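You operate a simulated robot arm through the tools that you are given. There is no shell and no other tool. Be economical: measure what you need, move in short steps, check, and stop when the job is done.

Carry out the task below with a simulated two-armed robot. There is one attempt and no reset: what you move stays moved.

Task
Wind the yellow lamp from the trolley to two bars, switch it on and stand it in the blue crate.
Fine: work on the bench; hold the lamp still while you wind it and while you press its button. Set down upright: wind-up lamp.

It is judged by the outcome, as a careful person would: the job done as asked, and still so three seconds after it is handed in. It fails if anything else is knocked over, pushed out of place, dropped, spilled or broken.

Robot
Two 7-joint arms with two-finger parallel grippers on one trunk, on a base that drives. Base frame: it is fixed to the floor where the robot stands at the start and does not move with it; the origin is under the middle of the robot, x ahead of it, y to its left, z up. Units: m, degrees, N and s.
The left shoulder is at the start at [0.06, 0.143, 0.926], the right one opposite. With the tool pointing down near the work surface each hand reaches from about 0.32 to 0.74 m from the robot's upright axis, wherever it stands, measured 20 degrees to its own side. Places, roughly: button of the purple wind-up lamp [0.5, 0.2, 0.8]; button of the teal wind-up lamp [0.4, 0.8, 1.3]; button of the yellow wind-up lamp [0.6, 0, 0.8]; inside of the blue crate [-0.1, 1.1, 0.8]; top of the bench [0.1, 0.9, 0.8]; winding knob of the purple wind-up lamp [0.5, 0.2, 0.9]; winding knob of the teal wind-up lamp [0.4, 0.9, 1.4]; winding knob of the yellow wind-up lamp [0.6, 0, 0.9]. Payload 1.57 kg a hand.
The TCP of each hand is the grasp point between the finger pads, 0.03 m short of the fingertips. In the tool frame z runs along the fingers and y along their closing line. Largest opening 0.11 m; finger width 0.024, thickness 0.012; the body of the gripper, 0.048 by 0.112 m, starts 0.078 m behind the TCP.
Orientation is that of the tool frame in the base frame, as [roll, pitch, yaw] about the fixed x, y, z axes, in that order (R = Rz(yaw) Ry(pitch) Rx(roll)). With the fingers straight down and closing along the base's y, the tool's x points along the base's -x, its y along +y and its z along -z.

Tools
- The arms move only by the tool servo_tool. It takes "left_targets", "right_targets" or both (then of equal length, played together; a hand with none holds still); each is a list of rows, each a list of 7 numbers: the turn, a rotation vector about the tool's x, y, z in degrees, then the shift along the tool's x, y, z in m, then the gripper command, from -1 (fully open) to 1 (shut), values between in proportion. In form: [[wx, wy, wz, tx, ty, tz, claw], ...]. A call has 1 to 8 rows; each row shifts and turns the commanded pose from where the row before left it, along the tool's axes as they then stand. A row lasts 0.2 s, in which the tool goes at most 0.05 m and 8.6 degrees; a call with a longer step from one row to the next is refused whole, and so is a gripper value outside its range. A pose out of reach is approached as far as the arm can. The call stops where the force on the tool passes 40 N (or 10 N more than at its start, if that is more) or the arm is blocked; 0.2 s more then pass. The fingers move at their own pace (about 0.045 m/s each) and stop on an object; they squeeze with about 39 N. The grip force told is the motor's: it shows also when the fingers shut on nothing. Time passes only in rows, and 0.2 s behind the last, so rows that do not move let the fingers close. It gives the time, the measured TCP pose, the force on the tool (base axes), the opening and the grip force at its end, in the units of the frame above (readings bear some noise), with the torque about the TCP (base axes, N m) and any sound that the robot's microphone picked up.
- Cameras (640 x 400 px; columns grow to the right, rows downward): "scene" is now at [0.0138, 0.0598, 1.5303]; the picture's right is [0.80, -0.59, 0.00], its down [-0.47, -0.64, -0.60] and it looks along [0.36, 0.49, -0.80] (base axes); focal length 250 px, centre (320, 200). "left" rides on the left gripper at [0.07, -0.016, -0.141] in its tool frame; the picture's right is [0.23, 0.97, 0.00], its down [-0.86, 0.20, -0.48] and it looks along [-0.47, 0.11, 0.88] (tool axes); focal length 222 px, centre (320, 200). "right" rides on the right gripper at [0.07, 0.016, -0.141] in its tool frame; the picture's right is [-0.23, 0.97, 0.00], its down [-0.86, -0.20, -0.48] and it looks along [-0.47, -0.11, 0.88] (tool axes); focal length 222 px, centre (320, 200). There is no depth. A picture from a camera that has moved, and an enlarged one, comes with that camera's place and axes in the base frame and with its lens.
- snapshot(camera): a new picture of that camera. The clock stands still meanwhile.
- lift_body(by): slides the trunk up (or, below 0, down) by that many m; the arms and the scene camera ride with it, the base frame stays. It gives what a move gives, with no picture.
- roll_base(legs): drives the robot by 1 to 6 legs, each [ahead, left, turn to the left] in m, m and degrees, along the robot's own axes; the way and the turn of a leg run together, so that a leg with both is an arc; at most 1.5 m and 180 degrees a leg. The arms and the cameras ride along, it lands a little off, and it stops where it bumps. It gives what a move gives.
- turn_head(pan, tilt): turns the head with the scene camera to pan (to the left, within 86 degrees either way) and tilt (down, from -29 to 69), counted from straight ahead of the robot. It gives what a move gives.
- inspect(camera, box): a new picture of the part [left, top, right, bottom] of that camera's present view, enlarged. The clock stands still meanwhile.
- job_done(): hands the job in; it is judged then, once.

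Work in short steps. Places have to be worked out from the pictures, the camera data and where the tool is seen: move nearer, look again, correct. Check each grasp and each placing, and mend what went wrong. You have 120 turns and 100 pictures in all, those below and enlarged ones among them. Open the grippers and draw the arms clear of the work before you hand the job in, unless the task says otherwise; then end with one line.

The tools are called after ">>>" as a command line: name --argument value ..., lists and objects as JSON in quotes. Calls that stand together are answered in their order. servo_tool: Moves the arms, as the interface text tells. Its arguments: {"type":"object","properties":{"left_targets":{"type":"array","items":{"type":"array","items":{"type":"number"}}},"right_targets":{"type":"array","items":{"type":"array","items":{"type":"number"}}}},"required":[]} The other tools are called the same way: lift_body (by) slides the trunk up or down; roll_base (legs) drives the base; turn_head (pan, tilt) turns the head that bears the scene camera; snapshot (camera) takes a picture; inspect (camera, box) takes an enlarged picture of a part of a camera's view; job_done () hands the job in.

At the start:

```text
time_s: 0.0
left_position: [0.3038, 0.3458, 1.1217]
left_ee_rot: [-179.9, 0.1, -180.0]
left_contact_force: [0.3, -0.4, 0.5]
left_moment: [0.01, -0.02, 0.0]
left_gripper_width: 0.11
left_grip_force: 0.1
right_position: [0.4613, -0.0199, 1.0937]
right_ee_rot: [180.0, 0.1, -179.9]
right_contact_force: [-0.3, 0.0, 0.3]
right_moment: [-0.01, 0.03, 0.04]
right_gripper_width: 0.1099
right_grip_force: 0.1
trunk travel left (down, up): [-0.525, 0.065]
robot x, y, heading: [0.0012, 0.0003, -0.3]
head pan, tilt: [53.6, 52.9]
```

scene: 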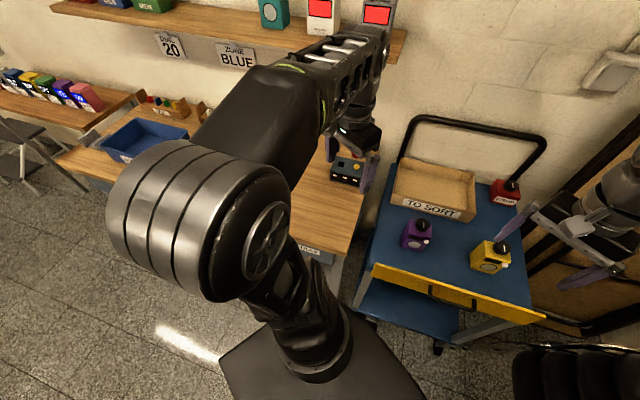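
right: 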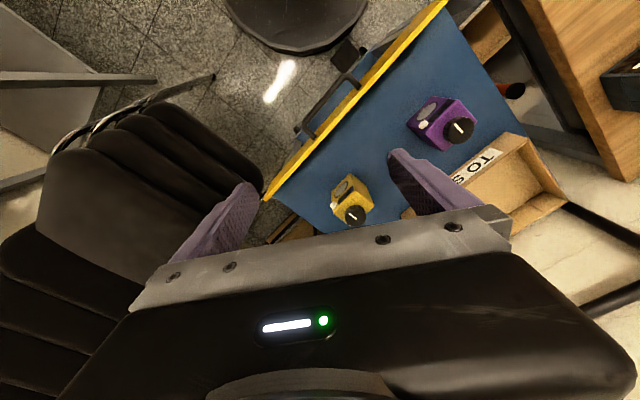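
left: 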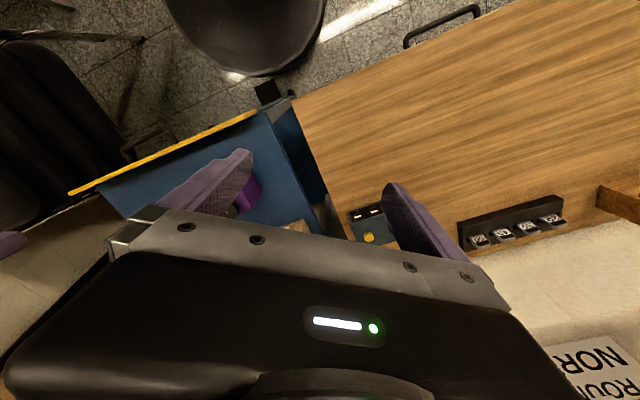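

I start by looking closely at the yellow lamp on the trolley and the bench/crate region.

>>> inspect --camera "scene" --box '[380, 160, 560, 290]'

>>> inspect --camera "right" --box '[260, 80, 500, 240]'

```text
3.08 times, centred on (470, 225) of scene
camera zoom: at [0.0138, 0.0598, 1.5303], right [0.8, -0.59, 0.0], down [-0.47, -0.64, -0.6], along [0.36, 0.49, -0.8], focal length 770 px, centre (-142, 123)
```

zoom: 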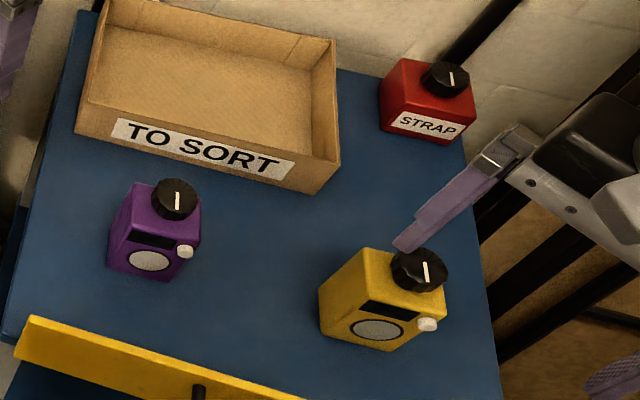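

```text
2.50 times, centred on (380, 160) of right
camera zoom: at [0.3911, -0.0048, 1.2349], right [0.23, 0.97, 0.0], down [0.86, -0.2, 0.48], along [0.47, -0.11, -0.88], focal length 555 px, centre (170, 300)
```

zoom: 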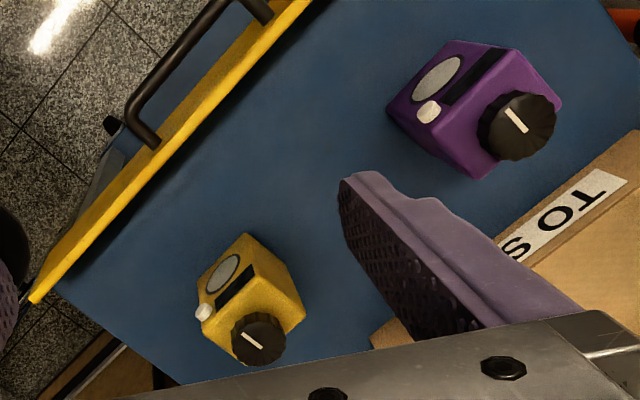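

The yellow lamp has its knob on top, with the lens, window and button on a face towards the robot. I zoom in more tightly to get its orientation and size.

>>> inspect --camera "scene" --box '[460, 225, 524, 265]'

>>> inspect --camera "right" --box '[310, 160, 406, 220]'

```text
10.00 times, centred on (492, 245) of scene
camera zoom: at [0.0138, 0.0598, 1.5303], right [0.8, -0.59, 0.0], down [-0.47, -0.64, -0.6], along [0.36, 0.49, -0.8], focal length 2502 px, centre (-1400, -250)
```

zoom: 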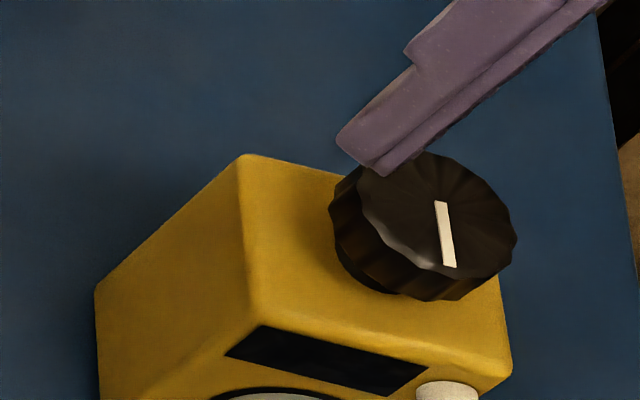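

```text
6.67 times, centred on (358, 190) of right
camera zoom: at [0.3911, -0.0048, 1.2349], right [0.23, 0.97, 0.0], down [0.86, -0.2, 0.48], along [0.47, -0.11, -0.88], focal length 1481 px, centre (67, 267)
```

zoom: 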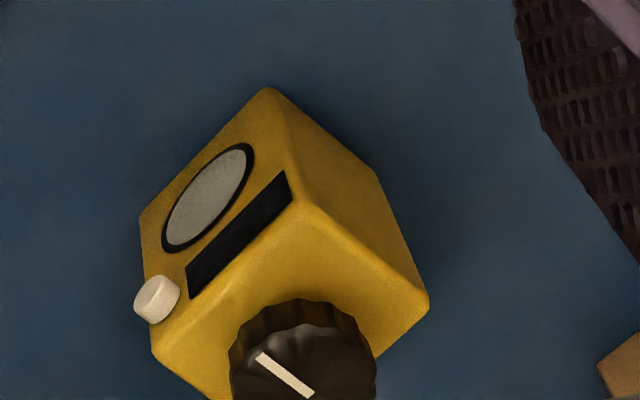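

From two views, the lamp is about 0.067 wide and 0.055 deep, centred near [0.64, 0.01], turned about 38°, with its top near 0.83. I move the right hand above it with the fingers closing across its width, then look.

>>> servo_tool --right_targets '[[0, 0, 0, -0.044, 0.006, 0.012, -1], [0, 0, 0, -0.044, 0.006, 0.012, -1], [0, 0, 0, -0.044, 0.006, 0.012, -1], [0, 0, 0, -0.044, 0.006, 0.012, -1], [0, 0, -8.5, 0, 0, 0, -1], [0, 0, -8.5, 0, 0, 0, -1], [0, 0, -8.5, 0, 0, 0, -1], [0, 0, -8.5, 0, 0, 0, -1]]'

>>> servo_tool --right_targets '[[0, 0, -4.5, 0, 0, 0, -1], [0, 0, 0, 0, 0, 0, -1]]'

>>> snapshot --camera "right"

>>> inspect --camera "scene" --box '[430, 190, 590, 290]'

```text
time_s: 1.8
left_position: [0.3034, 0.3467, 1.1209]
left_ee_rot: [180.0, 0.0, -179.8]
left_contact_force: [-0.1, -0.2, 0.9]
left_moment: [0.0, 0.04, 0.0]
left_gripper_width: 0.1099
left_grip_force: 0.1
right_position: [0.5259, -0.0107, 1.0767]
right_ee_rot: [180.0, 0.1, -145.8]
right_contact_force: [0.5, 0.0, -0.5]
right_moment: [-0.03, 0.02, 0.0]
right_gripper_width: 0.1097
right_grip_force: 0.0
right hand out of reach, approached as far as the arm can: row 2, 3, 4
trunk travel left (down, up): [-0.525, 0.065]
robot x, y, heading: [-0.003, -0.0001, 0.1]
head pan, tilt: [53.6, 52.9]
```

```text
time_s: 2.4
left_position: [0.3037, 0.3466, 1.1218]
left_ee_rot: [-180.0, 0.0, -180.0]
left_contact_force: [-0.4, 0.2, -0.9]
left_moment: [-0.05, 0.02, -0.02]
left_gripper_width: 0.1099
left_grip_force: 0.0
right_position: [0.5267, -0.0111, 1.0756]
right_ee_rot: [-180.0, 0.1, -141.4]
right_contact_force: [-0.5, -0.5, -0.3]
right_moment: [0.03, 0.0, -0.01]
right_gripper_width: 0.1098
right_grip_force: 0.1
trunk travel left (down, up): [-0.525, 0.065]
robot x, y, heading: [-0.0004, 0.0007, 0.3]
head pan, tilt: [53.6, 52.9]
```

```text
92 pictures are left
camera right: at [0.4615, -0.0412, 1.2171], right [-0.43, 0.9, 0.0], down [0.79, 0.38, 0.48], along [0.43, 0.21, -0.88], focal length 222 px, centre (320, 200)
```

right: 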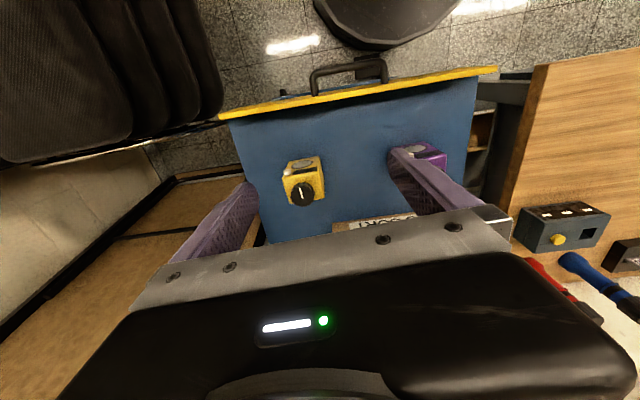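

```text
4.00 times, centred on (510, 240) of scene
camera zoom: at [0.0138, 0.0598, 1.5303], right [0.8, -0.59, 0.0], down [-0.47, -0.64, -0.6], along [0.36, 0.49, -0.8], focal length 1001 px, centre (-440, 40)
```

zoom: 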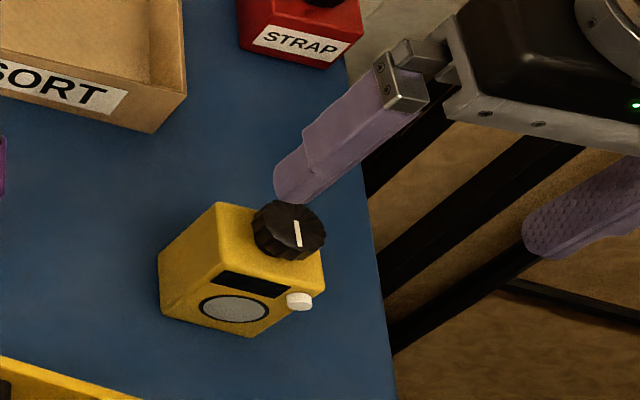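

The hand stopped short: the arm can't reach that far at this height. I descend first, then move forward.

>>> servo_tool --right_targets '[[0, 0, 0, 0, 0, 0.04, -1], [0, 0, 0, 0, 0, 0.04, -1], [0, 0, 0, 0, 0, 0, -1]]'

```text
time_s: 3.2
left_position: [0.304, 0.3468, 1.1214]
left_ee_rot: [180.0, -0.1, 180.0]
left_contact_force: [0.0, -0.2, -0.2]
left_moment: [0.01, 0.0, 0.01]
left_gripper_width: 0.1099
left_grip_force: 0.0
right_position: [0.5256, -0.0127, 0.9959]
right_ee_rot: [-180.0, 0.0, -141.5]
right_contact_force: [0.8, 0.7, -0.8]
right_moment: [0.03, 0.0, 0.0]
right_gripper_width: 0.1103
right_grip_force: 0.0
trunk travel left (down, up): [-0.525, 0.065]
robot x, y, heading: [-0.0025, 0.0019, -0.1]
head pan, tilt: [53.6, 52.9]
```

Commands start from the actual pose. I now move forward over the lamp at this height.

>>> servo_tool --right_targets '[[0, 0, 0, -0.033, -0.018, 0, -1], [0, 0, 0, -0.033, -0.018, 0, -1], [0, 0, 0, -0.033, -0.018, 0, -1], [0, 0, 0, 0, 0, 0, -1]]'

>>> snapshot --camera "right"

```text
time_s: 4.2
left_position: [0.3037, 0.3477, 1.1214]
left_ee_rot: [-180.0, 0.0, -179.9]
left_contact_force: [0.3, 0.4, -0.4]
left_moment: [-0.03, 0.02, -0.04]
left_gripper_width: 0.11
left_grip_force: 0.0
right_position: [0.611, 0.0065, 0.9978]
right_ee_rot: [180.0, 0.0, -141.5]
right_contact_force: [0.1, 0.0, -0.4]
right_moment: [-0.01, 0.03, 0.04]
right_gripper_width: 0.1101
right_grip_force: 0.0
right hand out of reach, approached as far as the arm can: row 3
trunk travel left (down, up): [-0.525, 0.065]
robot x, y, heading: [0.0, -0.0014, -0.0]
head pan, tilt: [53.6, 52.9]
```

```text
90 pictures are left
camera right: at [0.546, -0.0253, 1.138], right [-0.43, 0.9, 0.0], down [0.79, 0.38, 0.48], along [0.43, 0.21, -0.88], focal length 222 px, centre (320, 200)
```

right: 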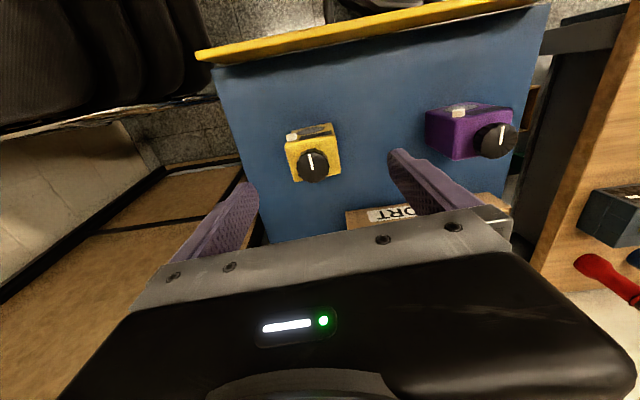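

>>> inspect --camera "right" --box '[264, 110, 360, 190]'

```text
5.00 times, centred on (312, 150) of right
camera zoom: at [0.546, -0.0253, 1.138], right [-0.43, 0.9, 0.0], down [0.79, 0.38, 0.48], along [0.43, 0.21, -0.88], focal length 1111 px, centre (360, 450)
```

zoom: 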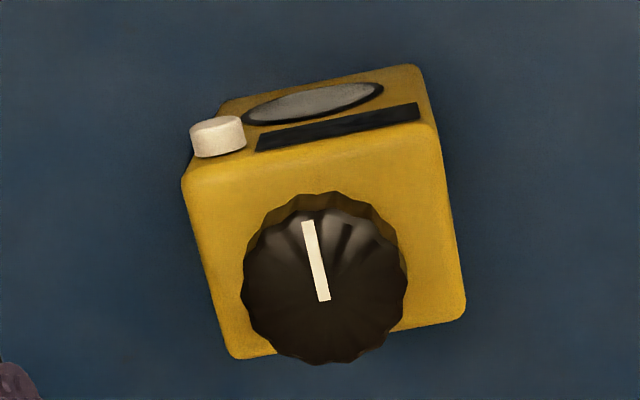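

Lamp centre is about [0.638, 0.011], body top 0.843, knob top about 0.88 and bottom about 0.745. The yaw matches. I lower to 0.94, centre over the lamp, and check.

>>> servo_tool --right_targets '[[0, 0, 0, 0, 0, 0.03, -1], [0, 0, 0, 0, 0, 0.027, -1], [0, 0, 0, -0.024, -0.013, 0, -1], [0, 0, 0, 0, 0, 0, -1]]'

>>> snapshot --camera "right"

>>> inspect --camera "scene" --box '[430, 190, 590, 290]'

```text
time_s: 5.2
left_position: [0.3038, 0.3478, 1.1225]
left_ee_rot: [180.0, 0.0, 180.0]
left_contact_force: [-0.7, 0.0, 0.2]
left_moment: [0.0, -0.03, 0.01]
left_gripper_width: 0.1099
left_grip_force: 0.2
right_position: [0.6387, 0.0075, 0.9434]
right_ee_rot: [-180.0, 0.0, -141.5]
right_contact_force: [-0.6, 0.3, -0.1]
right_moment: [0.01, -0.01, -0.02]
right_gripper_width: 0.11
right_grip_force: 0.0
trunk travel left (down, up): [-0.525, 0.065]
robot x, y, heading: [0.0019, 0.0004, 0.0]
head pan, tilt: [53.6, 52.9]
```

```text
88 pictures are left
camera right: at [0.5746, -0.0235, 1.0828], right [-0.43, 0.9, 0.0], down [0.79, 0.38, 0.48], along [0.43, 0.21, -0.88], focal length 222 px, centre (320, 200)
```

right: 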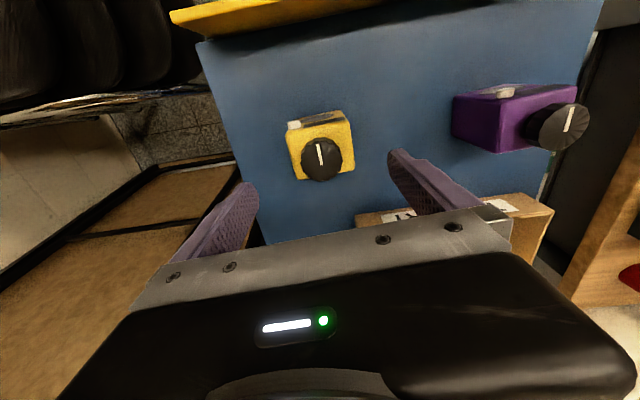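

```text
4.00 times, centred on (510, 240) of scene
camera zoom: at [0.0132, 0.0597, 1.5303], right [0.8, -0.59, 0.0], down [-0.47, -0.64, -0.6], along [0.36, 0.49, -0.8], focal length 1001 px, centre (-440, 40)
```

zoom: 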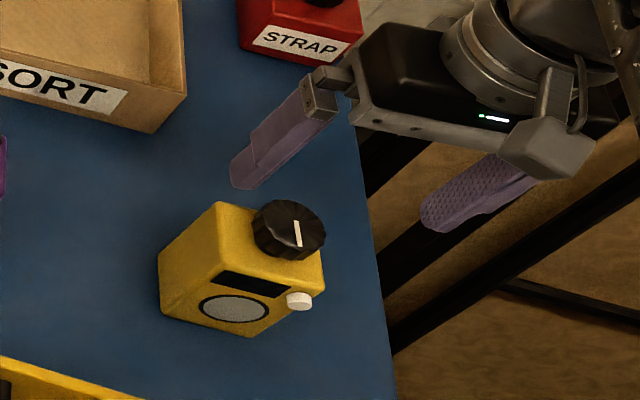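

Centred. I descend to TCP z of about 0.82 with the fingers either side of the body.

>>> servo_tool --right_targets '[[0, 0, 0, -0.002, 0.002, 0.04, -1], [0, 0, 0, 0, 0, 0.04, -1], [0, 0, 0, 0, 0, 0.042, -1], [0, 0, 0, 0, 0, 0, -1]]'

>>> snapshot --camera "right"

>>> inspect --camera "scene" --box '[430, 190, 590, 290]'

```text
time_s: 6.2
left_position: [0.3035, 0.3479, 1.1214]
left_ee_rot: [-180.0, -0.1, -180.0]
left_contact_force: [0.2, -0.1, -0.6]
left_moment: [0.02, 0.0, 0.03]
left_gripper_width: 0.1099
left_grip_force: 0.0
right_position: [0.6384, 0.0141, 0.8173]
right_ee_rot: [180.0, 0.1, -141.4]
right_contact_force: [0.2, -0.4, 0.0]
right_moment: [-0.03, 0.0, 0.0]
right_gripper_width: 0.1103
right_grip_force: 0.1
trunk travel left (down, up): [-0.525, 0.065]
robot x, y, heading: [0.0023, -0.001, 0.2]
head pan, tilt: [53.6, 52.9]
```

```text
86 pictures are left
camera right: at [0.5743, -0.0166, 0.9584], right [-0.43, 0.9, 0.0], down [0.79, 0.38, 0.48], along [0.43, 0.21, -0.88], focal length 222 px, centre (320, 200)
```

right: 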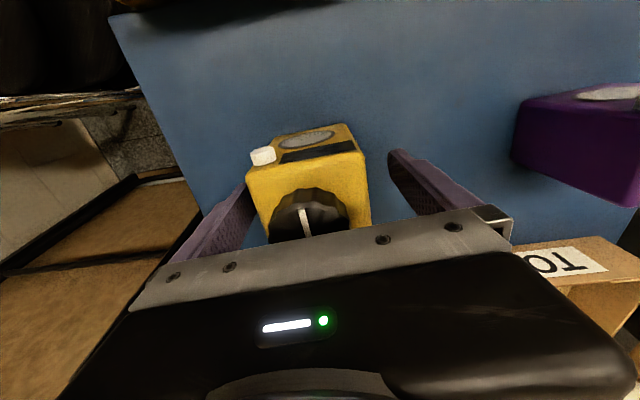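

```text
4.00 times, centred on (510, 240) of scene
camera zoom: at [0.0136, 0.0598, 1.5303], right [0.8, -0.59, 0.0], down [-0.47, -0.64, -0.6], along [0.36, 0.49, -0.8], focal length 1001 px, centre (-440, 40)
```

zoom: 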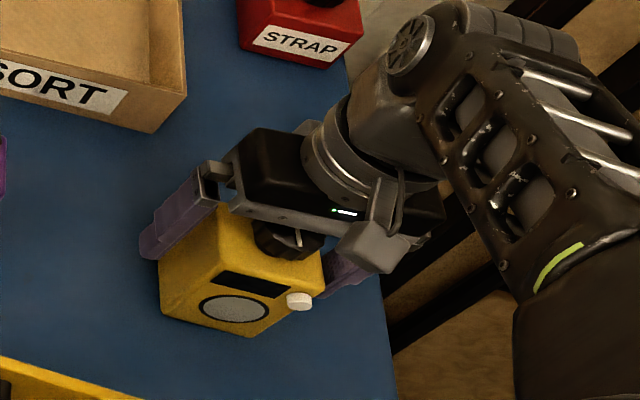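

The lamp is between the fingers but about 7 mm off-centre. I shift over and close.

>>> servo_tool --right_targets '[[0, 0, 0, 0, -0.007, 0, -1], [0, 0, 0, 0, 0, 0, 1], [0, 0, 0, 0, 0, 0, 1], [0, 0, 0, 0, 0, 0, 1], [0, 0, 0, 0, 0, 0, 1]]'

>>> snapshot --camera "right"

```text
time_s: 7.4
left_position: [0.3035, 0.347, 1.1224]
left_ee_rot: [-180.0, 0.0, -179.9]
left_contact_force: [0.4, -0.1, -0.1]
left_moment: [-0.02, 0.02, -0.01]
left_gripper_width: 0.1103
left_grip_force: 0.0
right_position: [0.6429, 0.0087, 0.8163]
right_ee_rot: [179.9, 0.0, -141.5]
right_contact_force: [-0.1, 0.0, 0.8]
right_moment: [0.0, 0.06, -0.03]
right_gripper_width: 0.0721
right_grip_force: 29.4
trunk travel left (down, up): [-0.525, 0.065]
robot x, y, heading: [-0.0008, -0.0008, -0.3]
head pan, tilt: [53.6, 52.9]
```

```text
84 pictures are left
camera right: at [0.5791, -0.0228, 0.959], right [-0.43, 0.9, 0.0], down [0.79, 0.38, 0.48], along [0.43, 0.21, -0.88], focal length 222 px, centre (320, 200)
```

right: 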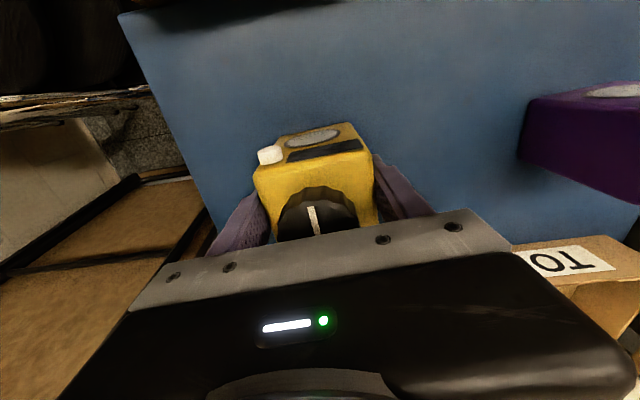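

Gripped at 0.072 m. I lift straight up 0.12 m and check.

>>> servo_tool --right_targets '[[0, 0, 0, 0, 0, -0.02, 1], [0, 0, 0, 0, 0, -0.03, 1], [0, 0, 0, 0, 0, -0.035, 1], [0, 0, 0, 0, 0, -0.035, 1], [0, 0, 0, 0, 0, 0, 1]]'

>>> snapshot --camera "scene"

```text
time_s: 8.6
left_position: [0.3056, 0.3472, 1.1227]
left_ee_rot: [179.9, 0.1, -180.0]
left_contact_force: [0.2, 0.7, -0.4]
left_moment: [0.0, 0.0, -0.01]
left_gripper_width: 0.11
left_grip_force: 0.1
right_position: [0.6434, 0.0046, 0.9373]
right_ee_rot: [-180.0, 0.0, -141.5]
right_contact_force: [-0.5, -1.0, -1.6]
right_moment: [0.03, -0.01, -0.01]
right_gripper_width: 0.0716
right_grip_force: 38.9
trunk travel left (down, up): [-0.525, 0.065]
robot x, y, heading: [0.002, 0.0003, 0.2]
head pan, tilt: [53.6, 52.9]
```

```text
83 pictures are left
camera scene: at [0.0143, 0.0598, 1.5303], right [0.8, -0.59, 0.0], down [-0.47, -0.64, -0.6], along [0.36, 0.49, -0.8], focal length 250 px, centre (320, 200)
```

scene: 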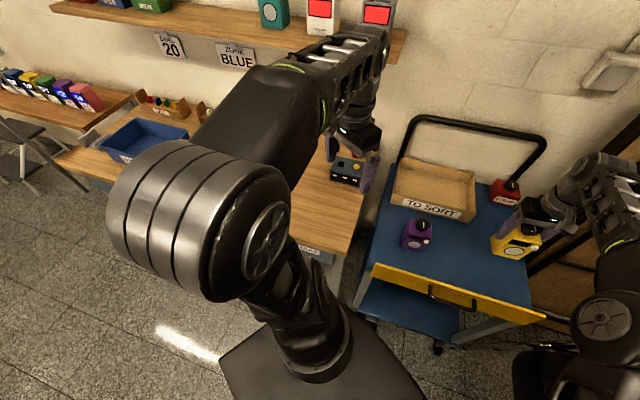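

Holding firmly. I retract towards the body, raising a little.

>>> servo_tool --right_targets '[[0, 0, 0, 0.039, 0.01, -0.01, 1], [0, 0, 0, 0.039, 0.01, -0.01, 1], [0, 0, 0, 0.039, 0.01, -0.01, 1], [0, 0, 0, 0.039, 0.01, -0.01, 1], [0, 0, 0, 0.039, 0.01, -0.01, 1], [0, 0, 0, 0.039, 0.01, -0.01, 1], [0, 0, 0, 0, 0, 0, 1]]'

>>> turn_head --pan 75 --tilt 40

>>> snapshot --camera "scene"

>>> snapshot --camera "left"

```text
time_s: 10.2
left_position: [0.3049, 0.3476, 1.1208]
left_ee_rot: [180.0, 0.0, -180.0]
left_contact_force: [-0.4, 0.3, 0.8]
left_moment: [-0.01, 0.01, 0.04]
left_gripper_width: 0.1101
left_grip_force: 0.1
right_position: [0.4223, -0.0914, 0.9964]
right_ee_rot: [180.0, 0.1, -141.4]
right_contact_force: [0.4, -0.2, -1.9]
right_moment: [0.03, 0.02, -0.03]
right_gripper_width: 0.0717
right_grip_force: 38.5
trunk travel left (down, up): [-0.525, 0.065]
robot x, y, heading: [-0.0037, 0.001, 0.1]
head pan, tilt: [53.6, 52.9]
```

```text
time_s: 11.1
left_position: [0.3035, 0.3474, 1.122]
left_ee_rot: [-180.0, -0.1, -180.0]
left_contact_force: [0.3, -0.5, -0.2]
left_moment: [0.0, -0.02, -0.01]
left_gripper_width: 0.1099
left_grip_force: 0.0
right_position: [0.4233, -0.0905, 0.9944]
right_ee_rot: [180.0, 0.0, -141.4]
right_contact_force: [0.1, -0.6, -0.9]
right_moment: [-0.02, 0.0, 0.0]
right_gripper_width: 0.0719
right_grip_force: 39.2
trunk travel left (down, up): [-0.525, 0.065]
robot x, y, heading: [0.0022, -0.0064, 0.1]
head pan, tilt: [75.0, 40.0]
```

```text
82 pictures are left
camera scene: at [-0.0081, 0.0821, 1.5483], right [0.97, -0.26, 0.0], down [-0.17, -0.62, -0.77], along [0.2, 0.74, -0.64], focal length 250 px, centre (320, 200)
```

scene: 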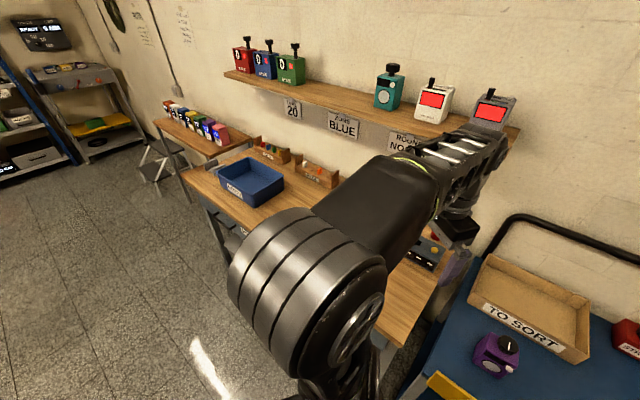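

```text
81 pictures are left
camera left: at [0.2345, 0.3311, 1.2625], right [-0.23, 0.97, 0.0], down [0.86, 0.2, 0.48], along [0.47, 0.11, -0.88], focal length 222 px, centre (320, 200)
```

left: 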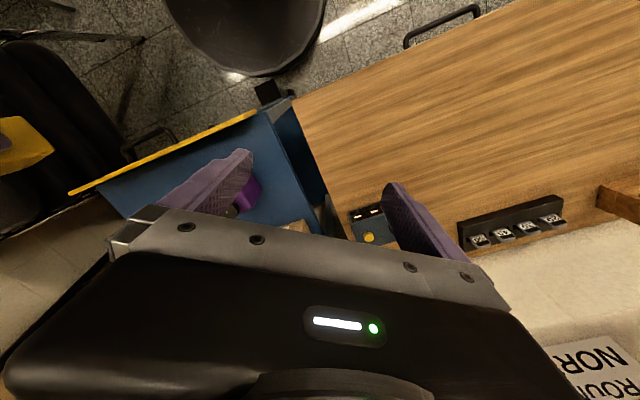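

The bench front edge runs at a heading of about 124°, so the robot should face about 36° and slide left. I raise the trunk for clearance, back off a little, then turn.

>>> lift_body --by 0.06

>>> roll_base --legs '[[-0.12, 0, 0], [0, 0, 36]]'

>>> turn_head --pan 40 --tilt 45

>>> snapshot --camera "scene"

```text
time_s: 12.1
left_position: [0.3045, 0.3477, 1.1806]
left_ee_rot: [180.0, -0.1, -179.9]
left_contact_force: [-0.4, 0.6, 0.9]
left_moment: [-0.02, 0.01, 0.0]
left_gripper_width: 0.1098
left_grip_force: 0.0
right_position: [0.4222, -0.0911, 1.0557]
right_ee_rot: [-179.9, 0.1, -141.5]
right_contact_force: [0.0, 0.0, -1.2]
right_moment: [-0.02, 0.01, 0.02]
right_gripper_width: 0.0716
right_grip_force: 39.1
trunk travel left (down, up): [-0.585, 0.005]
robot x, y, heading: [0.0016, 0.0015, -0.2]
head pan, tilt: [75.0, 40.0]
```

```text
time_s: 15.0
left_position: [-0.0794, 0.4602, 1.1815]
left_ee_rot: [180.0, 0.0, -143.9]
left_contact_force: [0.8, -1.0, -0.5]
left_moment: [-0.01, 0.02, 0.0]
left_gripper_width: 0.1101
left_grip_force: 0.1
right_position: [0.2752, 0.1769, 1.0566]
right_ee_rot: [180.0, 0.1, -105.3]
right_contact_force: [0.5, 0.1, -1.2]
right_moment: [0.0, 0.01, -0.01]
right_gripper_width: 0.0715
right_grip_force: 39.3
trunk travel left (down, up): [-0.585, 0.005]
robot x, y, heading: [-0.1229, 0.0031, 36.4]
head pan, tilt: [75.0, 40.0]
```

```text
time_s: 16.0
left_position: [-0.0787, 0.4603, 1.1826]
left_ee_rot: [-179.9, -0.1, -143.8]
left_contact_force: [-0.2, -0.3, -0.4]
left_moment: [-0.01, -0.04, -0.02]
left_gripper_width: 0.1102
left_grip_force: 0.0
right_position: [0.2748, 0.1763, 1.0567]
right_ee_rot: [180.0, 0.0, -105.3]
right_contact_force: [-0.2, 0.6, -1.6]
right_moment: [0.01, 0.04, 0.01]
right_gripper_width: 0.0715
right_grip_force: 38.7
trunk travel left (down, up): [-0.585, 0.005]
robot x, y, heading: [-0.1182, -0.0018, 36.3]
head pan, tilt: [40.0, 45.0]
```

```text
80 pictures are left
camera scene: at [-0.1252, 0.0613, 1.6011], right [0.97, -0.24, 0.0], down [-0.17, -0.69, -0.71], along [0.17, 0.69, -0.71], focal length 250 px, centre (320, 200)
```

scene: 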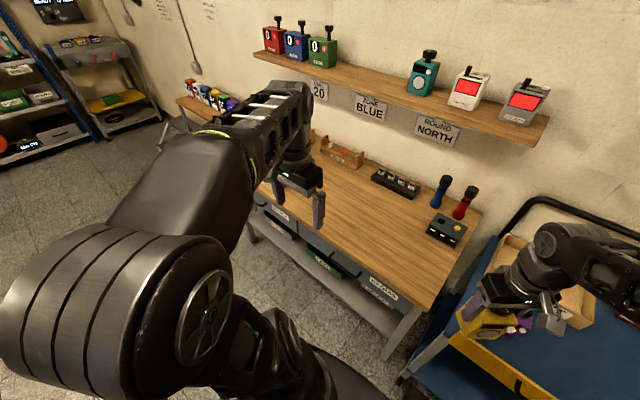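

The bench is clear in the middle. I slide left along it.

>>> roll_base --legs '[[0, 0.5, 0]]'

>>> turn_head --pan 0 --tilt 55

>>> snapshot --camera "scene"

>>> snapshot --camera "left"

```text
time_s: 19.0
left_position: [-0.3774, 0.8657, 1.1816]
left_ee_rot: [-179.9, 0.0, -143.8]
left_contact_force: [-0.4, 0.6, 0.2]
left_moment: [0.01, 0.02, -0.02]
left_gripper_width: 0.1099
left_grip_force: 0.0
right_position: [-0.023, 0.5845, 1.0564]
right_ee_rot: [-179.9, 0.0, -105.2]
right_contact_force: [-0.3, 0.8, -1.1]
right_moment: [-0.01, 0.0, -0.03]
right_gripper_width: 0.0714
right_grip_force: 39.8
trunk travel left (down, up): [-0.585, 0.005]
robot x, y, heading: [-0.4179, 0.4096, 36.4]
head pan, tilt: [40.0, 45.0]
```

```text
time_s: 20.0
left_position: [-0.3775, 0.8655, 1.1823]
left_ee_rot: [-180.0, -0.1, -143.9]
left_contact_force: [-0.4, 0.1, 0.1]
left_moment: [0.03, -0.01, -0.01]
left_gripper_width: 0.11
left_grip_force: 0.0
right_position: [-0.0235, 0.5838, 1.0558]
right_ee_rot: [180.0, 0.1, -105.2]
right_contact_force: [0.0, 0.0, -1.3]
right_moment: [0.02, -0.02, 0.0]
right_gripper_width: 0.0716
right_grip_force: 38.6
trunk travel left (down, up): [-0.585, 0.005]
robot x, y, heading: [-0.4187, 0.4044, 36.1]
head pan, tilt: [0.0, 55.0]
```

```text
79 pictures are left
camera scene: at [-0.3839, 0.4312, 1.5876], right [0.59, -0.81, 0.0], down [-0.66, -0.48, -0.57], along [0.46, 0.34, -0.82], focal length 250 px, centre (320, 200)
```

scene: 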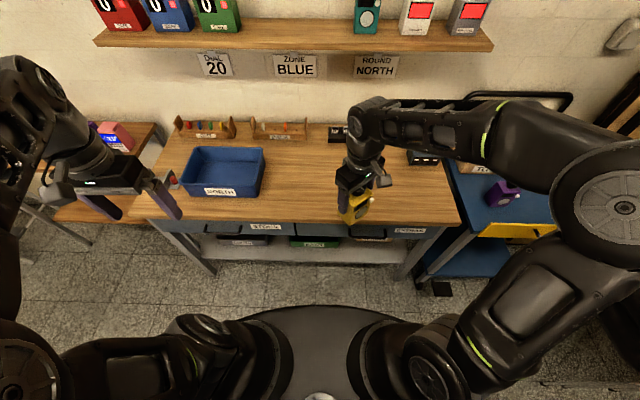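

```text
78 pictures are left
camera left: at [-0.4241, 0.8118, 1.3226], right [-0.76, 0.65, 0.0], down [0.57, 0.67, 0.48], along [0.31, 0.36, -0.88], focal length 222 px, centre (320, 200)
```

left: 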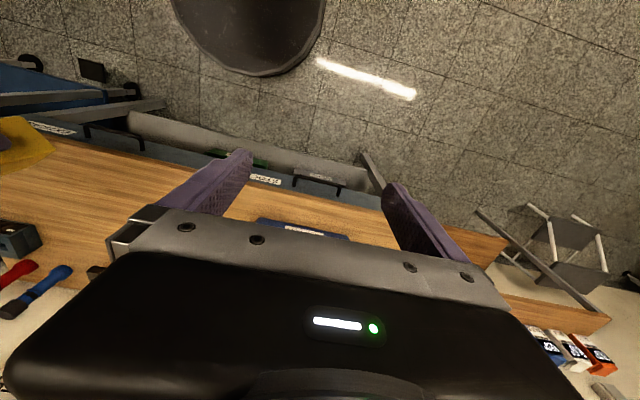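

The robot is square to the bench, whose front edge is about 0.48 m ahead. I drive 0.1 m ahead, then turn the lamp so its front faces me.

>>> roll_base --legs '[[0.1, 0, 0]]'

>>> servo_tool --right_targets '[[0, 0, 7.7, 0, 0, 0, 1], [0, 0, 7.7, 0, 0, 0, 1], [0, 0, 7.7, 0, 0, 0, 1], [0, 0, 7.7, 0, 0, 0, 1], [0, 0, 7.7, 0, 0, 0, 1], [0, 0, 0, 0, 0, 0, 1]]'

>>> snapshot --camera "scene"

>>> snapshot --camera "right"

```text
time_s: 21.2
left_position: [-0.2983, 0.9258, 1.1813]
left_ee_rot: [-179.9, -0.2, -143.6]
left_contact_force: [0.6, -0.7, -0.6]
left_moment: [0.01, 0.03, 0.03]
left_gripper_width: 0.1101
left_grip_force: 0.1
right_position: [0.0571, 0.6422, 1.0567]
right_ee_rot: [179.9, -0.1, -105.0]
right_contact_force: [-0.7, 0.4, -1.3]
right_moment: [-0.06, 0.05, -0.01]
right_gripper_width: 0.0716
right_grip_force: 38.8
trunk travel left (down, up): [-0.585, 0.005]
robot x, y, heading: [-0.339, 0.4678, 36.2]
head pan, tilt: [0.0, 55.0]
```

```text
time_s: 22.6
left_position: [-0.2989, 0.925, 1.1818]
left_ee_rot: [180.0, 0.0, -143.7]
left_contact_force: [0.9, 0.0, -0.1]
left_moment: [-0.02, -0.02, 0.04]
left_gripper_width: 0.1099
left_grip_force: 0.0
right_position: [0.057, 0.6435, 1.0563]
right_ee_rot: [-179.9, 0.0, -143.7]
right_contact_force: [0.5, 0.0, -2.2]
right_moment: [0.01, 0.0, -0.02]
right_gripper_width: 0.0717
right_grip_force: 39.3
trunk travel left (down, up): [-0.585, 0.005]
robot x, y, heading: [-0.3393, 0.4675, 36.8]
head pan, tilt: [0.0, 55.0]
```

```text
77 pictures are left
camera scene: at [-0.3038, 0.4902, 1.5876], right [0.59, -0.8, 0.0], down [-0.66, -0.49, -0.57], along [0.46, 0.34, -0.82], focal length 250 px, centre (320, 200)
```

scene: 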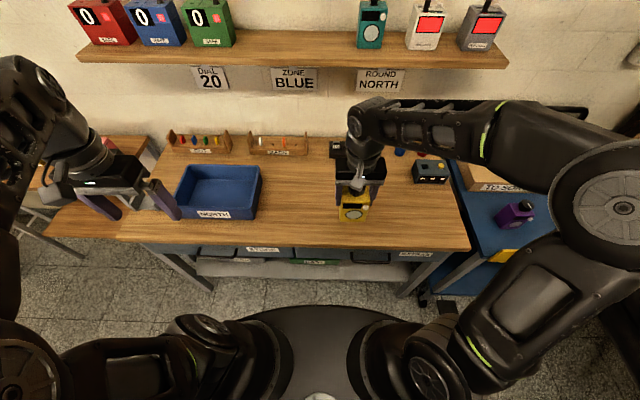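

```text
76 pictures are left
camera right: at [-0.0093, 0.6146, 1.1974], right [-0.39, 0.92, 0.0], down [0.81, 0.35, 0.48], along [0.44, 0.19, -0.88], focal length 222 px, centre (320, 200)
```

right: 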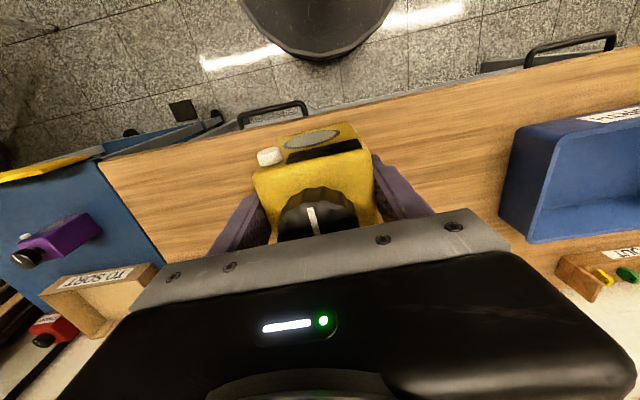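

The lamp faces me. I move it to about 0.50 m ahead and lower to about 0.93.

>>> servo_tool --right_targets '[[0, 0, 0, -0.037, 0.032, 0, 1], [0, 0, 0, -0.037, 0.032, 0, 1], [0, 0, 0, 0, 0, 0.04, 1], [0, 0, 0, 0, 0, 0.04, 1], [0, 0, 0, 0, 0, 0.04, 1], [0, 0, 0, 0, 0, 0, 1]]'

>>> snapshot --camera "scene"

>>> inspect --camera "left" --box '[0, 50, 320, 250]'

```text
time_s: 24.0
left_position: [-0.2984, 0.9235, 1.1822]
left_ee_rot: [179.9, 0.0, -143.6]
left_contact_force: [0.3, 0.3, 1.1]
left_moment: [-0.01, 0.01, 0.01]
left_gripper_width: 0.11
left_grip_force: 0.0
right_position: [0.0775, 0.7409, 0.9396]
right_ee_rot: [180.0, 0.0, -143.6]
right_contact_force: [-0.5, 0.2, -1.7]
right_moment: [-0.01, -0.02, 0.0]
right_gripper_width: 0.0716
right_grip_force: 38.6
trunk travel left (down, up): [-0.585, 0.005]
robot x, y, heading: [-0.338, 0.4681, 36.5]
head pan, tilt: [0.0, 55.0]
```

```text
75 pictures are left
camera scene: at [-0.3041, 0.49, 1.5876], right [0.59, -0.8, 0.0], down [-0.66, -0.49, -0.57], along [0.46, 0.34, -0.82], focal length 250 px, centre (320, 200)
```

scene: 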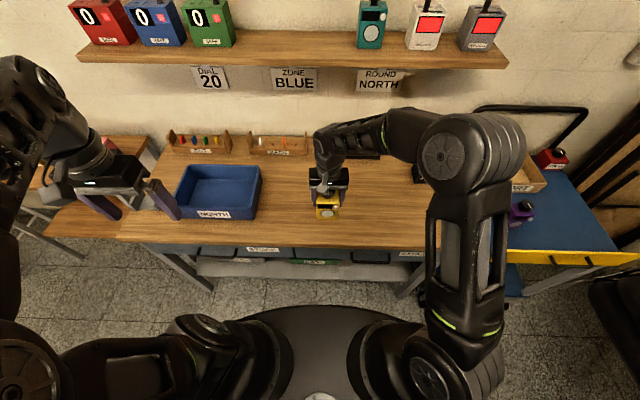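

```text
2.00 times, centred on (160, 150) of left
camera zoom: at [-0.3454, 0.8706, 1.3226], right [-0.76, 0.65, 0.0], down [0.57, 0.67, 0.48], along [0.31, 0.36, -0.88], focal length 444 px, centre (640, 300)
```

zoom: 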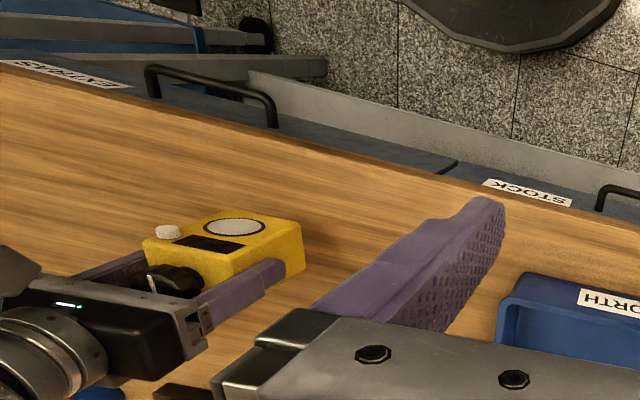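

I descend in small steps, watching for contact.

>>> servo_tool --right_targets '[[0, 0, 0, 0, 0, 0.015, 1], [0, 0, 0, 0, 0, 0.015, 1], [0, 0, 0, 0, 0, 0.015, 1], [0, 0, 0, 0, 0, 0.015, 1], [0, 0, 0, 0, 0, 0, 1]]'

>>> inspect --camera "scene" --box '[270, 150, 398, 230]'

```text
time_s: 25.2
left_position: [-0.2986, 0.9253, 1.1814]
left_ee_rot: [-180.0, 0.0, -143.6]
left_contact_force: [0.5, 0.3, -0.6]
left_moment: [0.0, 0.0, 0.01]
left_gripper_width: 0.1099
left_grip_force: 0.1
right_position: [0.0786, 0.7407, 0.8767]
right_ee_rot: [-179.9, 0.0, -143.6]
right_contact_force: [0.3, -0.6, 13.1]
right_moment: [-0.49, 0.32, 0.05]
right_gripper_width: 0.0717
right_grip_force: 39.2
trunk travel left (down, up): [-0.585, 0.005]
robot x, y, heading: [-0.3355, 0.4628, 36.3]
head pan, tilt: [0.0, 55.0]
```

```text
5.00 times, centred on (334, 190) of scene
camera zoom: at [-0.3048, 0.4896, 1.5879], right [0.59, -0.8, 0.0], down [-0.66, -0.49, -0.57], along [0.46, 0.34, -0.82], focal length 1251 px, centre (250, 250)
```

zoom: 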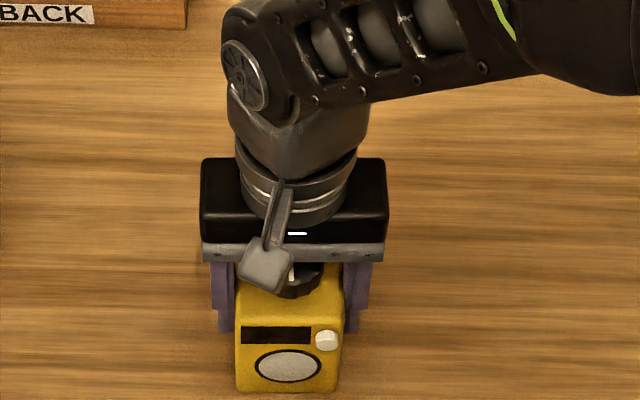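

The lamp is on the bench (contact at TCP z 0.877, so the bench is near 0.80). I release, lift the right hand straight up, and look.

>>> servo_tool --right_targets '[[0, 0, 0, 0, 0, -0.002, 1], [0, 0, 0, 0, 0, 0, -1], [0, 0, 0, 0, 0, 0, -1], [0, 0, 0, 0, 0, 0, -1], [0, 0, 0, 0, 0, 0, -1], [0, 0, 0, 0, 0, -0.04, -1], [0, 0, 0, 0, 0, -0.04, -1], [0, 0, 0, 0, 0, -0.04, -1]]'

>>> snapshot --camera "right"

>>> inspect --camera "scene" --box '[270, 150, 398, 230]'

```text
time_s: 27.0
left_position: [-0.2986, 0.9243, 1.1827]
left_ee_rot: [180.0, 0.0, -143.6]
left_contact_force: [0.2, -0.1, 0.2]
left_moment: [0.02, -0.01, 0.0]
left_gripper_width: 0.1104
left_grip_force: 0.1
right_position: [0.0771, 0.7396, 0.9986]
right_ee_rot: [180.0, 0.0, -143.5]
right_contact_force: [-1.2, -1.1, 0.2]
right_moment: [0.04, 0.01, -0.03]
right_gripper_width: 0.1102
right_grip_force: 0.0
trunk travel left (down, up): [-0.585, 0.005]
robot x, y, heading: [-0.3389, 0.4641, 36.6]
head pan, tilt: [0.0, 55.0]
```

```text
72 pictures are left
camera right: at [0.0111, 0.7098, 1.1403], right [-0.4, 0.92, 0.0], down [0.81, 0.35, 0.48], along [0.44, 0.19, -0.88], focal length 222 px, centre (320, 200)
```

right: 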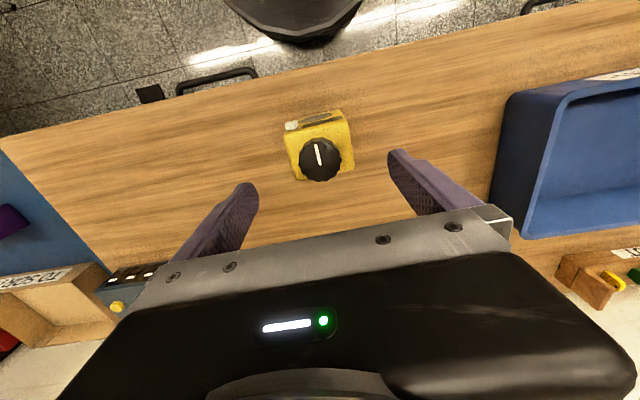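

```text
5.00 times, centred on (334, 190) of scene
camera zoom: at [-0.3045, 0.4895, 1.5876], right [0.59, -0.8, 0.0], down [-0.66, -0.49, -0.57], along [0.46, 0.34, -0.82], focal length 1251 px, centre (250, 250)
```

zoom: 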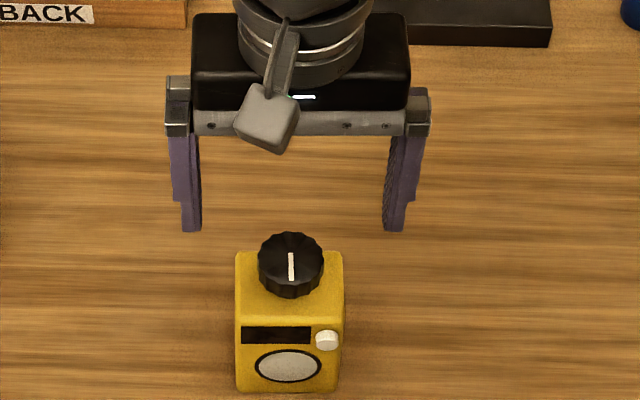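

The lamp stands at about [0.495, -0.027] in the robot's own frame, front towards me. I move the right hand aside and start turning the left hand (yaw -90°) so it can hold the lamp from its left, front to back.

>>> servo_tool --left_targets '[[0, 0, 8.4, 0, 0, 0, -1], [0, 0, 8.4, 0, 0, 0, -1], [0, 0, 8.4, 0, 0, 0, -1], [0, 0, 8.4, 0, 0, 0, -1], [0, 0, 8.4, 0, 0, 0, -1], [0, 0, 8.4, 0, 0, 0, -1], [0, 0, 8.4, 0, 0, 0, -1], [0, 0, 8.4, 0, 0, 0, -1]]' --right_targets '[[0, 0, 0, 0, -0.04, 0, -1], [0, 0, 0, 0, -0.04, 0, -1], [0, 0, 0, 0, -0.04, 0, -1], [0, 0, 0, 0, 0, 0, -1], [0, 0, 0, 0, 0, 0, -1], [0, 0, 0, 0, 0, 0, -1], [0, 0, 0, 0, 0, 0, -1], [0, 0, 0, 0, 0, 0, -1]]'

>>> servo_tool --left_targets '[[0, 0, 7.6, 0, 0, 0, -1], [0, 0, 7.6, 0, 0, 0, -1], [0, 0, 7.6, 0, 0, 0, -1], [0, -8.3, 0, 0, 0, 0, -1], [0, -8.3, 0, 0, 0, 0, -1], [0, -8.3, 0, 0, 0, 0, -1], [0, 0, 0, 0, 0, 0, -1]]'

>>> snapshot --camera "scene"

```text
time_s: 28.8
left_position: [-0.2994, 0.9254, 1.1812]
left_ee_rot: [179.8, 0.0, 149.0]
left_contact_force: [1.0, 0.1, 0.5]
left_moment: [-0.03, -0.02, 0.03]
left_gripper_width: 0.1101
left_grip_force: 0.1
right_position: [0.1473, 0.6415, 0.9978]
right_ee_rot: [-180.0, 0.0, -143.6]
right_contact_force: [-0.2, -0.1, 0.4]
right_moment: [0.0, 0.03, -0.02]
right_gripper_width: 0.1099
right_grip_force: 0.0
trunk travel left (down, up): [-0.585, 0.005]
robot x, y, heading: [-0.3403, 0.4636, 36.4]
head pan, tilt: [0.0, 55.0]
```

```text
time_s: 30.4
left_position: [-0.282, 0.9299, 1.1366]
left_ee_rot: [179.9, 19.4, 126.5]
left_contact_force: [-0.3, -0.5, 0.6]
left_moment: [-0.03, 0.02, -0.02]
left_gripper_width: 0.1101
left_grip_force: 0.2
left hand out of reach, approached as far as the arm can: row 4, 5
right_position: [0.1494, 0.6415, 0.9965]
right_ee_rot: [-179.9, 0.0, -143.6]
right_contact_force: [0.6, 0.2, -0.1]
right_moment: [-0.02, 0.03, 0.03]
right_gripper_width: 0.11
right_grip_force: 0.1
trunk travel left (down, up): [-0.585, 0.005]
robot x, y, heading: [-0.3372, 0.4669, 36.4]
head pan, tilt: [0.0, 55.0]
```

```text
70 pictures are left
camera scene: at [-0.3027, 0.4897, 1.5876], right [0.59, -0.8, 0.0], down [-0.66, -0.49, -0.57], along [0.46, 0.34, -0.82], focal length 250 px, centre (320, 200)
```

scene: 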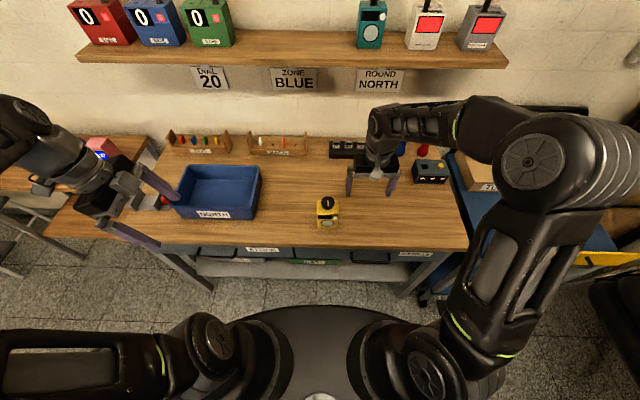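

The tilt needs a nearer wrist position. I first move the left hand in towards the lamp side, then resume tilting.

>>> servo_tool --left_targets '[[0, 0, 0, -0.027, 0.026, 0.018, -1], [0, 0, 0, -0.027, 0.026, 0.018, -1], [0, 0, 0, -0.027, 0.026, 0.018, -1], [0, 0, 0, -0.027, 0.026, 0.018, -1], [0, 0, 0, -0.027, 0.026, 0.018, -1], [0, -8.3, 0, 0, 0, 0, -1], [0, -8.3, 0, 0, 0, 0, -1], [0, 0, 0, 0, 0, 0, -1]]'

>>> snapshot --camera "scene"

```text
time_s: 32.2
left_position: [-0.0863, 0.8827, 1.0981]
left_ee_rot: [179.9, 36.0, 126.4]
left_contact_force: [-0.4, 0.7, 0.0]
left_moment: [0.0, -0.02, 0.0]
left_gripper_width: 0.1103
left_grip_force: 0.1
right_position: [0.1472, 0.6416, 0.9967]
right_ee_rot: [179.8, 0.0, -143.6]
right_contact_force: [0.4, -0.1, 0.1]
right_moment: [0.03, 0.0, -0.02]
right_gripper_width: 0.11
right_grip_force: 0.2
trunk travel left (down, up): [-0.585, 0.005]
robot x, y, heading: [-0.3341, 0.4703, 36.3]
head pan, tilt: [0.0, 55.0]
```

```text
69 pictures are left
camera scene: at [-0.3042, 0.4899, 1.5876], right [0.59, -0.8, 0.0], down [-0.66, -0.49, -0.57], along [0.46, 0.34, -0.82], focal length 250 px, centre (320, 200)
```

scene: 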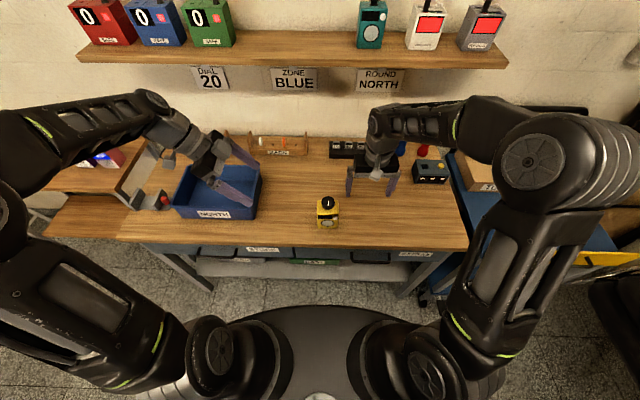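

Tilt is 36°. I tilt to 50° and move to the approach start, to the left of and above the lamp.

>>> servo_tool --left_targets '[[0, -7, 0, 0, 0, 0, -1], [0, -7, 0, 0, 0, 0, -1], [0, 0, 0, 0.016, 0.012, 0.0395, -1], [0, 0, 0, 0.016, 0.012, 0.0395, -1], [0, 0, 0, 0.016, 0.012, 0.0395, -1], [0, 0, 0, 0.016, 0.012, 0.0395, -1], [0, 0, 0, 0, 0, 0, -1]]'

>>> snapshot --camera "left"

>>> snapshot --camera "scene"

```text
time_s: 33.8
left_position: [-0.0002, 0.8443, 0.9458]
left_ee_rot: [179.9, 50.0, 126.5]
left_contact_force: [0.2, 0.9, -0.3]
left_moment: [0.0, 0.01, 0.05]
left_gripper_width: 0.1102
left_grip_force: 0.1
right_position: [0.1487, 0.6416, 0.9957]
right_ee_rot: [-180.0, 0.0, -143.6]
right_contact_force: [0.0, 0.3, -0.7]
right_moment: [0.01, -0.02, -0.07]
right_gripper_width: 0.1099
right_grip_force: 0.0
trunk travel left (down, up): [-0.585, 0.005]
robot x, y, heading: [-0.3361, 0.468, 36.3]
head pan, tilt: [0.0, 55.0]
```

```text
68 pictures are left
camera left: at [-0.1043, 0.9595, 0.9826], right [0.7, 0.7, -0.17], down [0.27, -0.03, 0.96], along [0.66, -0.72, -0.21], focal length 222 px, centre (320, 200)
```

left: 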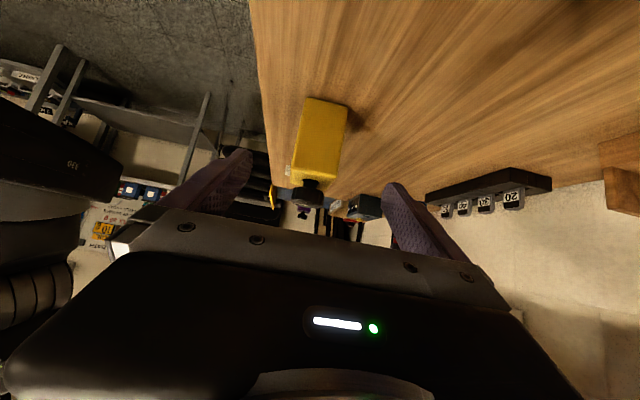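

```text
67 pictures are left
camera scene: at [-0.3042, 0.4899, 1.5877], right [0.59, -0.8, 0.0], down [-0.66, -0.49, -0.57], along [0.46, 0.34, -0.82], focal length 250 px, centre (320, 200)
```

scene: 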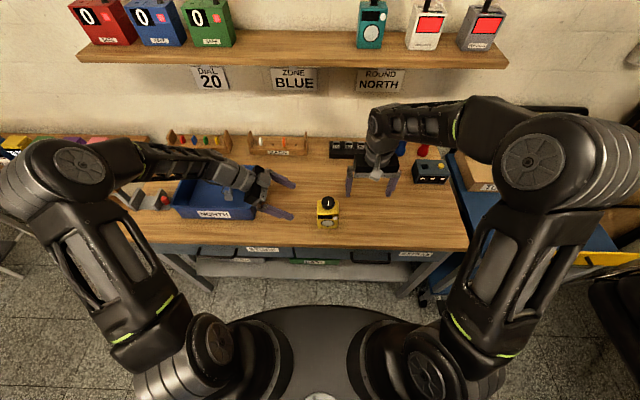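

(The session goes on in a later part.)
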